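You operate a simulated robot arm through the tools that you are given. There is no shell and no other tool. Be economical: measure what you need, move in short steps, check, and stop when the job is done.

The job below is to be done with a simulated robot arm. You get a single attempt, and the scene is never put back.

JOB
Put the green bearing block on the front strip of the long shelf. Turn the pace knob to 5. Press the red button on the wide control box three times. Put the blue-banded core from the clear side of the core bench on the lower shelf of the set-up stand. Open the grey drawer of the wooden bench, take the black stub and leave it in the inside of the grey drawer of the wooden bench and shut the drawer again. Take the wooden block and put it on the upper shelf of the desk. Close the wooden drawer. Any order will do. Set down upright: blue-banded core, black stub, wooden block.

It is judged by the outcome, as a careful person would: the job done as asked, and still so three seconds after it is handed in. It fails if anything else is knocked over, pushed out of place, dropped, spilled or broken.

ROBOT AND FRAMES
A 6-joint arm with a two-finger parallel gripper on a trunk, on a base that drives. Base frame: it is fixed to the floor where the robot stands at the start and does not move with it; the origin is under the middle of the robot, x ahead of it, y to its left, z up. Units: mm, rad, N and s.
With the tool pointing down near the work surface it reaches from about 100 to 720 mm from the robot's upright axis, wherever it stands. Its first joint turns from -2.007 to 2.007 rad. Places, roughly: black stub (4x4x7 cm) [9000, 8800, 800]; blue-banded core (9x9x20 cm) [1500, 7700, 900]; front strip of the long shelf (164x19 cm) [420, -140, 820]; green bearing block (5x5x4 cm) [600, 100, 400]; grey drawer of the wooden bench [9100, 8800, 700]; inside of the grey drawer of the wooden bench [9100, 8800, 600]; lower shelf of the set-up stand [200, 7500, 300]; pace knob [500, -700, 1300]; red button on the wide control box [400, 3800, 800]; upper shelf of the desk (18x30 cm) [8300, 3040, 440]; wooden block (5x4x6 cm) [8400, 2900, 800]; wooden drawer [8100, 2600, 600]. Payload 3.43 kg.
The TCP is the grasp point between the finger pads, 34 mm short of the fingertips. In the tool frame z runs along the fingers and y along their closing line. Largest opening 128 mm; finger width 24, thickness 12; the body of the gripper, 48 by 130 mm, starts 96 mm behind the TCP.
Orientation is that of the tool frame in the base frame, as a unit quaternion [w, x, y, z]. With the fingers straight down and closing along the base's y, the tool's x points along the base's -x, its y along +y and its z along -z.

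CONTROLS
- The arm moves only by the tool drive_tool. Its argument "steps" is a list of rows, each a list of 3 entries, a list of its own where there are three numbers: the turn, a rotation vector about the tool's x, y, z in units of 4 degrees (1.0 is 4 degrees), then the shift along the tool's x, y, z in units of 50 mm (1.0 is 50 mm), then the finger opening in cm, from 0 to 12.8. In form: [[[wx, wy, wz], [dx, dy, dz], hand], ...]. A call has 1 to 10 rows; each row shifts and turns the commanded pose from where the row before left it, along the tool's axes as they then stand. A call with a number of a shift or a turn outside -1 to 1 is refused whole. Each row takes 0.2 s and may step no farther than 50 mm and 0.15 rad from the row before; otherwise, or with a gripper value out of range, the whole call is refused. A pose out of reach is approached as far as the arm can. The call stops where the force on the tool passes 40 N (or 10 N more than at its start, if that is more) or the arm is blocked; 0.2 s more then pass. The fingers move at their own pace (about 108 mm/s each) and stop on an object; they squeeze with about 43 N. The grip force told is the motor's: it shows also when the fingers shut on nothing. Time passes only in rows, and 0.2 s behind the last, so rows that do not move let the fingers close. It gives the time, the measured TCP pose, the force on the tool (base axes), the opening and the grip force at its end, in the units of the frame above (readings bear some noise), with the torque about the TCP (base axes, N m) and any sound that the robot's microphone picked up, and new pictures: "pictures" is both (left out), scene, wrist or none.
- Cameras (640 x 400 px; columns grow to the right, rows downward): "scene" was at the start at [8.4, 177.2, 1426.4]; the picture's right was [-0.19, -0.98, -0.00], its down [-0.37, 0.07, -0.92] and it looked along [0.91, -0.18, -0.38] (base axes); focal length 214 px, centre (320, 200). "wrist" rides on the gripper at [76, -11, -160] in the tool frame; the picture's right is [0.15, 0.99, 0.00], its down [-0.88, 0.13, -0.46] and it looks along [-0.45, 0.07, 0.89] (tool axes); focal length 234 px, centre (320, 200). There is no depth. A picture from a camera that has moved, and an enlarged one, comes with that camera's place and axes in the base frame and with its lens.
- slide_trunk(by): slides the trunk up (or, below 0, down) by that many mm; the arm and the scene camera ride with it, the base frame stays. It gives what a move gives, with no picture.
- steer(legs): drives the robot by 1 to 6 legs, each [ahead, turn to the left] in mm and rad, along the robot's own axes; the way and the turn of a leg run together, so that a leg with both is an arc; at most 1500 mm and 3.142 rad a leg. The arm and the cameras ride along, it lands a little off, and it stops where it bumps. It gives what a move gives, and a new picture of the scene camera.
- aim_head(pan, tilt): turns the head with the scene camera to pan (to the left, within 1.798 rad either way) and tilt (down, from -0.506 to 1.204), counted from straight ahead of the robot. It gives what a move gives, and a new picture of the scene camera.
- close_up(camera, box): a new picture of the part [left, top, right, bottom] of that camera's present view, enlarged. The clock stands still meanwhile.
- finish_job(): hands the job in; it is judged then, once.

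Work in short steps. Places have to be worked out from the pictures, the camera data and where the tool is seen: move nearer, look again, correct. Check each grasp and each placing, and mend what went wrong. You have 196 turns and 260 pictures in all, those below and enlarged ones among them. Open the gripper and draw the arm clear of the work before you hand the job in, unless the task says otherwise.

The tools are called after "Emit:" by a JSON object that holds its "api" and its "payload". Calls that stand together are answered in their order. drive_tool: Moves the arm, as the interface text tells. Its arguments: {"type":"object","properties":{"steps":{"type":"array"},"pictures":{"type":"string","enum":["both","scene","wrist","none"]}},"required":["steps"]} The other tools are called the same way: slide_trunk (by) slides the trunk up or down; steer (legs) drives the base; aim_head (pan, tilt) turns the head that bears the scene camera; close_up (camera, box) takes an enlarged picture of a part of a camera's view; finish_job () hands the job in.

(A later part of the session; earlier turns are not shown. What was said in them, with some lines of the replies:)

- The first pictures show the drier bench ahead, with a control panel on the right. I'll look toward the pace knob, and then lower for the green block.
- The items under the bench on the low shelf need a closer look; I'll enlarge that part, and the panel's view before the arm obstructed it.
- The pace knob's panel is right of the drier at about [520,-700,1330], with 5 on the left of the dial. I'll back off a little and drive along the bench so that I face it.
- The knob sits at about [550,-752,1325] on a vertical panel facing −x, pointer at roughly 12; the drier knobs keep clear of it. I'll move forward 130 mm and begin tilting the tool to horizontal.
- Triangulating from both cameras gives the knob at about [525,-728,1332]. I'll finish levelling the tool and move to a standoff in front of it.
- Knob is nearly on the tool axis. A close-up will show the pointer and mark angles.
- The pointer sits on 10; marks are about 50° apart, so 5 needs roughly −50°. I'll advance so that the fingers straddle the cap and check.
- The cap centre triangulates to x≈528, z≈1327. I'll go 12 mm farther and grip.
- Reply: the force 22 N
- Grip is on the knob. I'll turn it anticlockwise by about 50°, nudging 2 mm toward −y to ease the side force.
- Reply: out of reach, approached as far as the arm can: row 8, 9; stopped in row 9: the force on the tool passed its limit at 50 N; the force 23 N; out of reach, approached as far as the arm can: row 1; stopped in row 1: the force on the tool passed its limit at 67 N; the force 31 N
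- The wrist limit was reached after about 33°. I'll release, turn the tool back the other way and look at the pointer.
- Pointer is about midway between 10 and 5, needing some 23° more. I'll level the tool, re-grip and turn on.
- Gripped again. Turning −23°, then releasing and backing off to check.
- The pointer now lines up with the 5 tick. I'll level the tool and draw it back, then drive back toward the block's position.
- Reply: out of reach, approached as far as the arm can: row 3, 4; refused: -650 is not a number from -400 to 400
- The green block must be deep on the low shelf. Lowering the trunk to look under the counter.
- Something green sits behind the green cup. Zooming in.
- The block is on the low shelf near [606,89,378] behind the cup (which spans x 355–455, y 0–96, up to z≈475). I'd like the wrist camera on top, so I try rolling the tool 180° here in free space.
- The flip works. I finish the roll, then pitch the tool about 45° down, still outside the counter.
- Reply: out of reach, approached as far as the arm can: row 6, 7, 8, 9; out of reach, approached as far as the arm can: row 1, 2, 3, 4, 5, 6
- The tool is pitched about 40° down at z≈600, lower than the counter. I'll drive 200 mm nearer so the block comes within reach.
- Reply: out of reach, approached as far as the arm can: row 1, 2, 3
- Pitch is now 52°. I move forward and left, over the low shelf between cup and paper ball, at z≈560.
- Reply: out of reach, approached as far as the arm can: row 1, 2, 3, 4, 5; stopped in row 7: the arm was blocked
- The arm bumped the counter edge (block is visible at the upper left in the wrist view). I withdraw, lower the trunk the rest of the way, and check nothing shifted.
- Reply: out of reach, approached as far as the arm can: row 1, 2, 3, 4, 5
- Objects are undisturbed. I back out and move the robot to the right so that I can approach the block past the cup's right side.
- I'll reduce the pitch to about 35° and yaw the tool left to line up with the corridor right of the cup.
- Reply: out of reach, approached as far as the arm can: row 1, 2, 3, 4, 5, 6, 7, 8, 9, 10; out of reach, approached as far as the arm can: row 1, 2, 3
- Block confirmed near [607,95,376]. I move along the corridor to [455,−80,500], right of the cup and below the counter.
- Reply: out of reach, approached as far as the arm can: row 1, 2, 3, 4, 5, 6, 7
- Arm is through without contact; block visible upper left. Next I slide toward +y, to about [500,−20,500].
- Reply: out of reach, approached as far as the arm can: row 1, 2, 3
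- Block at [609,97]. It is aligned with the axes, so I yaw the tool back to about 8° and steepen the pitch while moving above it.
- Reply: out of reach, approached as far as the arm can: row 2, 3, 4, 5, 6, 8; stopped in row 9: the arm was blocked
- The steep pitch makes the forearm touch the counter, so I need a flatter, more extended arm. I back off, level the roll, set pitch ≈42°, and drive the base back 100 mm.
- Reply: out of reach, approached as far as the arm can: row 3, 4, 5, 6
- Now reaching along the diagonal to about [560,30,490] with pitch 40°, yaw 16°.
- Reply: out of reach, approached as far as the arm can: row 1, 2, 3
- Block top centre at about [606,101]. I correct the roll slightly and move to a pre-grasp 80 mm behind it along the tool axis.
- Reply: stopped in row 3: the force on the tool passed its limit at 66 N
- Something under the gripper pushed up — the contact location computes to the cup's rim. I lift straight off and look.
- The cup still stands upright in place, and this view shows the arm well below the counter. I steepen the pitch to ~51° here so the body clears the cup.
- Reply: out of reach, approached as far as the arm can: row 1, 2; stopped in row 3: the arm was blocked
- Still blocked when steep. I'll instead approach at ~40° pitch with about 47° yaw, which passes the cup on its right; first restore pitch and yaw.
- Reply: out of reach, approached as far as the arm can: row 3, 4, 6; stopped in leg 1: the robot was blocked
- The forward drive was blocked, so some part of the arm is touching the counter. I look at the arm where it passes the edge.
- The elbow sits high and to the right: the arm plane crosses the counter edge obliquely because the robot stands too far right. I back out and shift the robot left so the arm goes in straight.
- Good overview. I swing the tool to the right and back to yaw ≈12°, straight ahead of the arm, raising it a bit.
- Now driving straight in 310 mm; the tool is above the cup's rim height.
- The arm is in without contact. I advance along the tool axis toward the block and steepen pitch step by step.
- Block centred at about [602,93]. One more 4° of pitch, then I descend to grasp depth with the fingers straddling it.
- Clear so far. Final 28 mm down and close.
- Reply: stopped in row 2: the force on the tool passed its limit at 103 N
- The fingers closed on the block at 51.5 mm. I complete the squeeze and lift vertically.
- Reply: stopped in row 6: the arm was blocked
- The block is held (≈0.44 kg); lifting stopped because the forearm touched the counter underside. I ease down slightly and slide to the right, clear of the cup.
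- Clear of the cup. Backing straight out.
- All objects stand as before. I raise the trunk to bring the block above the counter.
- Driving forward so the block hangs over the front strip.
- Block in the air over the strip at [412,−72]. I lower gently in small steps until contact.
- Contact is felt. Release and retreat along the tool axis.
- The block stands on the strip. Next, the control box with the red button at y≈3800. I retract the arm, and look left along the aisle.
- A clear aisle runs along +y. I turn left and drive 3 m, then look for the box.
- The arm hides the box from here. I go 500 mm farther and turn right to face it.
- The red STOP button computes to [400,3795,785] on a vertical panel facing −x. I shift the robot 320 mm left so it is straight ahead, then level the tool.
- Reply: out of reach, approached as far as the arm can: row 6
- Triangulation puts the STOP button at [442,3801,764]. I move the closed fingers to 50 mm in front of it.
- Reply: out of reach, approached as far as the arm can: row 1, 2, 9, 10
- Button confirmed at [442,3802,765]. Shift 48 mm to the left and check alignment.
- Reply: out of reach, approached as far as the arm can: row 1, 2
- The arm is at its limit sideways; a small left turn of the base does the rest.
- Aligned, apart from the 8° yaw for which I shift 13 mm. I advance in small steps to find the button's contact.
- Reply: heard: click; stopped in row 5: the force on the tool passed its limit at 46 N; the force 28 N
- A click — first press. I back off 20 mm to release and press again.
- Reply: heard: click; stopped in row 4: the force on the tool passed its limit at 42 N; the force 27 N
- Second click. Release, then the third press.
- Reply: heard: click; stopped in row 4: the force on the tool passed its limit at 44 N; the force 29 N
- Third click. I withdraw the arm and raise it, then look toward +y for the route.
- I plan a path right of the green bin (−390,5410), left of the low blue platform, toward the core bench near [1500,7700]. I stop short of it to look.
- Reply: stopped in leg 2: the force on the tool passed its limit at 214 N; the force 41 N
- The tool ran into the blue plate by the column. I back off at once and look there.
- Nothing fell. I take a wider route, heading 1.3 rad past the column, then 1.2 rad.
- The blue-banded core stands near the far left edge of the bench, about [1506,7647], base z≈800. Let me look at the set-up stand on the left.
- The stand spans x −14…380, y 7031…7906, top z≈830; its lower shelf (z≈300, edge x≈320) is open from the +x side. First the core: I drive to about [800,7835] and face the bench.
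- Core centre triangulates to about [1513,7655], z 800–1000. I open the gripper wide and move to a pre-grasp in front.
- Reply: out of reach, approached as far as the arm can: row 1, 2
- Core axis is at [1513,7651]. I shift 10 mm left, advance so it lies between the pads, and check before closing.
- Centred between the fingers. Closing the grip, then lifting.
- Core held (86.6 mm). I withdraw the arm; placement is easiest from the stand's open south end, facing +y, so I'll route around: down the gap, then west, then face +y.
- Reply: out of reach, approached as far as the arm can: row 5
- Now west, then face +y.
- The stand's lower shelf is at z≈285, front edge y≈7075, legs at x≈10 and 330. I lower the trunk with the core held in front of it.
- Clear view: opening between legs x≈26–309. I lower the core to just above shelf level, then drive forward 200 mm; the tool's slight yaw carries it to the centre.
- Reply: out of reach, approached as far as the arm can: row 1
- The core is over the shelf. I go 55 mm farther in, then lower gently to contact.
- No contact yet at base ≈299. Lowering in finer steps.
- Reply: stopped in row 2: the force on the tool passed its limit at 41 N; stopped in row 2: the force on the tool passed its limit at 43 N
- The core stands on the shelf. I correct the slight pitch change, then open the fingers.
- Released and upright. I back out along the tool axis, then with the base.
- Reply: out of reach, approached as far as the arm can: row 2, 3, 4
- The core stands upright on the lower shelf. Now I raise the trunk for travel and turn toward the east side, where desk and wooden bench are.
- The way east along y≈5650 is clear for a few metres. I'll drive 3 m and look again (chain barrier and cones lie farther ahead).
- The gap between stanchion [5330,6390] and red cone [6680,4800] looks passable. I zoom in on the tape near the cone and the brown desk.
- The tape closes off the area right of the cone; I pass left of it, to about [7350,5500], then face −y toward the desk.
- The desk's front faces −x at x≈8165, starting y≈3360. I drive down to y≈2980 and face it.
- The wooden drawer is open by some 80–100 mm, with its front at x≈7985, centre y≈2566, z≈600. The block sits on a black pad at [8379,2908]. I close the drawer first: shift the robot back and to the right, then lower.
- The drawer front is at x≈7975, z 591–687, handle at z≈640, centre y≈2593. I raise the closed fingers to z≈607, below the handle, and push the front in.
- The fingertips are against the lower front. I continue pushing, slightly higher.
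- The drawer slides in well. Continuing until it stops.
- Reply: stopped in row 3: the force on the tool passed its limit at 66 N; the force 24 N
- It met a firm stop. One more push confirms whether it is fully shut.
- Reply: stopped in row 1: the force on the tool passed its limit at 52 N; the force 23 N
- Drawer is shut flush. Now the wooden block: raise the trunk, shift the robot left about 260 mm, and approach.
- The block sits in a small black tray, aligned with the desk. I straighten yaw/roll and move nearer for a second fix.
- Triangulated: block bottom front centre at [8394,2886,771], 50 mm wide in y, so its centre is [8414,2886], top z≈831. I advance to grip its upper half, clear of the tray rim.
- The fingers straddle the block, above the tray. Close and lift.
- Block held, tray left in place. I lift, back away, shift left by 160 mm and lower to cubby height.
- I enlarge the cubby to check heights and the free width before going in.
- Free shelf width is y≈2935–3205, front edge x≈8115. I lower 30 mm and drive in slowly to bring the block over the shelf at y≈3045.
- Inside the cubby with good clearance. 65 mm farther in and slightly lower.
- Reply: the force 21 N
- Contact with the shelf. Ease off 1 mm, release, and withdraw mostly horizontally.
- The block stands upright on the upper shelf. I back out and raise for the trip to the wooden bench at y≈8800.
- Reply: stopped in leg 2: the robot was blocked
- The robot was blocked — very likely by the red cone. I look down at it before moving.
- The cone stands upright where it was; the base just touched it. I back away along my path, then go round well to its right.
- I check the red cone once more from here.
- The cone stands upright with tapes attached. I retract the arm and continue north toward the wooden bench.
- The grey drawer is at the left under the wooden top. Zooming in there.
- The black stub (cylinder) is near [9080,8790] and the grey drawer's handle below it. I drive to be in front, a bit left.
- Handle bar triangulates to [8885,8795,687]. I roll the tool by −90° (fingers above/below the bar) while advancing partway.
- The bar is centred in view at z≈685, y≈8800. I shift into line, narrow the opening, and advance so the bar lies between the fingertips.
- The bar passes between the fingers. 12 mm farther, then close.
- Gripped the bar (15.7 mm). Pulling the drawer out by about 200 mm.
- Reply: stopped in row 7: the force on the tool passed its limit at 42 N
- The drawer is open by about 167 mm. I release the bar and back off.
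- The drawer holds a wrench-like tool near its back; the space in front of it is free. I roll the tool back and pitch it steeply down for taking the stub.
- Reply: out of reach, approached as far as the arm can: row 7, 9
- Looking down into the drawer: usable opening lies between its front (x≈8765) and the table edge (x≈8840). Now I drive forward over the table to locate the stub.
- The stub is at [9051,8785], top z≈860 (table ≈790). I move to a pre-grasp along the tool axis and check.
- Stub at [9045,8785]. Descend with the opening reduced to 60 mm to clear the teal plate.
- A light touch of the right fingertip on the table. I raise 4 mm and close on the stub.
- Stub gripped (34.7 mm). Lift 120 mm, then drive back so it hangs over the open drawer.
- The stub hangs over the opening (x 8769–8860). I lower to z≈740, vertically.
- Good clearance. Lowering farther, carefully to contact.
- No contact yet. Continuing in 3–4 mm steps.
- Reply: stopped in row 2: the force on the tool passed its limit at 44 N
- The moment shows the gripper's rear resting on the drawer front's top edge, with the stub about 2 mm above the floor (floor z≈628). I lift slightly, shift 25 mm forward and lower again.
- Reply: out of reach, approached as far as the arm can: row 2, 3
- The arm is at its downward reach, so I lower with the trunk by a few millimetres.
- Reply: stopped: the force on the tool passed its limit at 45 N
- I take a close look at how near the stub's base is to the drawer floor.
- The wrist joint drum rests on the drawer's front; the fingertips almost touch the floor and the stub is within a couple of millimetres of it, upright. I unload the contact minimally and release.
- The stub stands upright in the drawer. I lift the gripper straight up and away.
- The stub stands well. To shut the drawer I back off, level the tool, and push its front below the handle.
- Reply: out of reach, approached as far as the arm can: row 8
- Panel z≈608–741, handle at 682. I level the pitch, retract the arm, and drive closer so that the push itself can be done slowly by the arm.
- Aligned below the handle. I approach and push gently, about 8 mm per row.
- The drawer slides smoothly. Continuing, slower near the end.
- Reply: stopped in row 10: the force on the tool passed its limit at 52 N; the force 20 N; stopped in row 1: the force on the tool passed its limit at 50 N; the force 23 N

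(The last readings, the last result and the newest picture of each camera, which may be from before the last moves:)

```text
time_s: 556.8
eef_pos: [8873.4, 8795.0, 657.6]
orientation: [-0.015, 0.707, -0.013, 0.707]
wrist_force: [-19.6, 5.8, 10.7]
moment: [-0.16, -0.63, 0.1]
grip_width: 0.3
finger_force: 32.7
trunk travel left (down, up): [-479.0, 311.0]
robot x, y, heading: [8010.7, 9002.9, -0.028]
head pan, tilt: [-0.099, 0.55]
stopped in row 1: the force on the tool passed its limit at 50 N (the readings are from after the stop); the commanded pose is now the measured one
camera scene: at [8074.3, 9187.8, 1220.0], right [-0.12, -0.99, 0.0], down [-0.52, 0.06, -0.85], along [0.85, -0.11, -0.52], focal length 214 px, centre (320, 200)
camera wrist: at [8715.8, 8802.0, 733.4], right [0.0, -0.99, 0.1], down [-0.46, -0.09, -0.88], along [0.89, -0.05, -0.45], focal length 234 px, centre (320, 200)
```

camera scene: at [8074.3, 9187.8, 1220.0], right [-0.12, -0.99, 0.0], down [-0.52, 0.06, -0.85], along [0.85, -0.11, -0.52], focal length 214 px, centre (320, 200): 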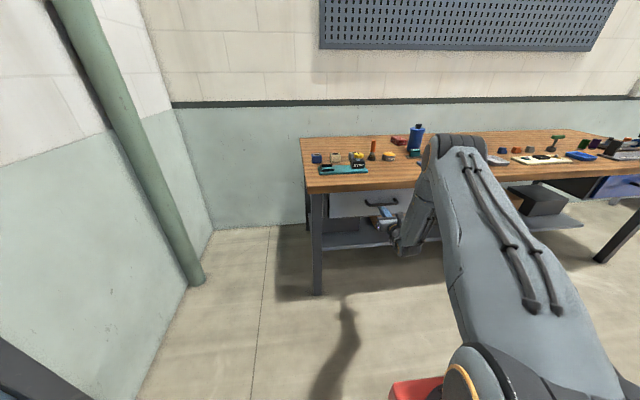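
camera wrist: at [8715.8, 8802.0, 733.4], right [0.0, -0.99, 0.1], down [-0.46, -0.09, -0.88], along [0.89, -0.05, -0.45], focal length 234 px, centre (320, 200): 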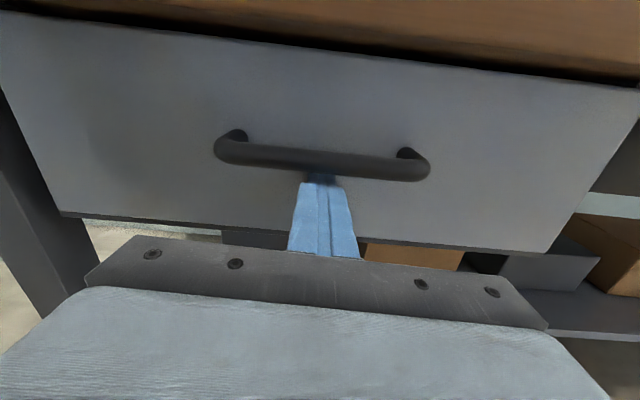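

Firm stop at the original closed position. I withdraw, open the gripper, and check the front from farther back.

Emit:
{"api": "drive_tool", "payload": {"steps": [[[0, 0, 0], [0, 0, -0.5], 0], [[0, 0, 0], [0, 0, -0.9], 5], [[0, 0, 0], [0, 0, -0.9], 5], [[0, 0, 0], [0, 0, -0.9], 5], [[0, 0, 0], [0, 0, -0.9], 5]], "pictures": "none"}}

Emit:
{"api": "steer", "payload": {"legs": [[-350, 0]]}}

Emit:
{"api": "close_up", "payload": {"camera": "scene", "box": [280, 100, 480, 260]}}

```text
time_s: 558.0
eef_pos: [8672.1, 8794.1, 657.2]
orientation: [-0.018, 0.708, -0.013, 0.706]
wrist_force: [0.3, -0.6, 0.8]
moment: [0.02, 0.01, -0.03]
grip_width: 49.9
finger_force: 0.1
trunk travel left (down, up): [-479.0, 311.0]
robot x, y, heading: [8010.6, 9006.1, -0.025]
head pan, tilt: [-0.099, 0.55]
```

```text
time_s: 560.2
eef_pos: [8317.9, 8798.2, 657.3]
orientation: [-0.012, 0.708, -0.018, 0.706]
wrist_force: [-0.2, 0.1, 0.0]
moment: [0.01, -0.02, 0.0]
grip_width: 50.1
finger_force: 0.1
trunk travel left (down, up): [-479.0, 311.0]
robot x, y, heading: [7661.4, 9009.9, -0.036]
head pan, tilt: [-0.099, 0.55]
camera scene: at [7725.1, 9196.9, 1219.9], right [-0.13, -0.99, 0.0], down [-0.52, 0.07, -0.85], along [0.85, -0.11, -0.52], focal length 214 px, centre (320, 200)
```

scene: 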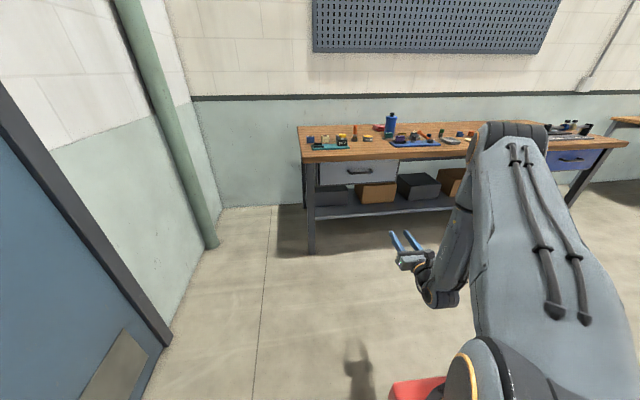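

```text
2.50 times, centred on (380, 180) of scene
camera zoom: at [7725.1, 9196.9, 1219.9], right [-0.13, -0.99, 0.0], down [-0.52, 0.07, -0.85], along [0.85, -0.11, -0.52], focal length 536 px, centre (170, 250)
```

zoom: 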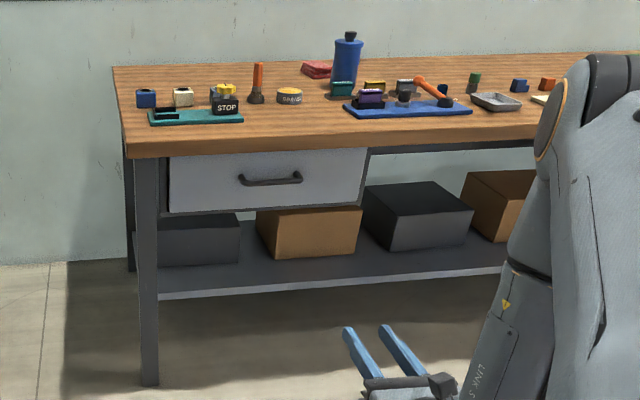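

The grey drawer is shut with the stub inside, the rest of the table is undisturbed, the gripper is open and the arm is clear. All the parts of the job are done, so I hand it in.

Emit:
{"api": "finish_job", "payload": {}}

```text
The job is handed in.
```

I did every part of the job and handed it in. I don't have the judging result.

- **Pace knob:** turned to 5, with the pointer on the 5 mark.
- **Green bearing block:** on the front strip of the long shelf.
- **Red button:** pressed three times, with a click heard each time.
- **Blue-banded core:** upright on the lower shelf of the set-up stand.
- **Wooden block:** upright on the upper shelf of the desk.
- **Wooden drawer:** closed.
- **Black stub:** left upright in the grey drawer, which I then shut slowly. I could not see it once the drawer was closed. I let go of it about 2 mm above the drawer floor because the wrist was resting on the drawer front.

The robot touched other things four times; in the pictures I took after the first three, nothing had fallen:

- **Column by the control box:** the tool ran into a blue plate there hard enough to trip the force limit. The items on the shelf beside it were still in place.
- **Red cone:** the base nudged it. It stayed upright with its tape attached, but I can't rule out that it moved slightly.
- **Long bench:** the arm bumped the bench edge while reaching for the green block, and the gripper pressed on the rim of the cup beside it. The cup stayed upright.
- **Wooden bench:** a fingertip lightly touched the table top when I picked up the stub.
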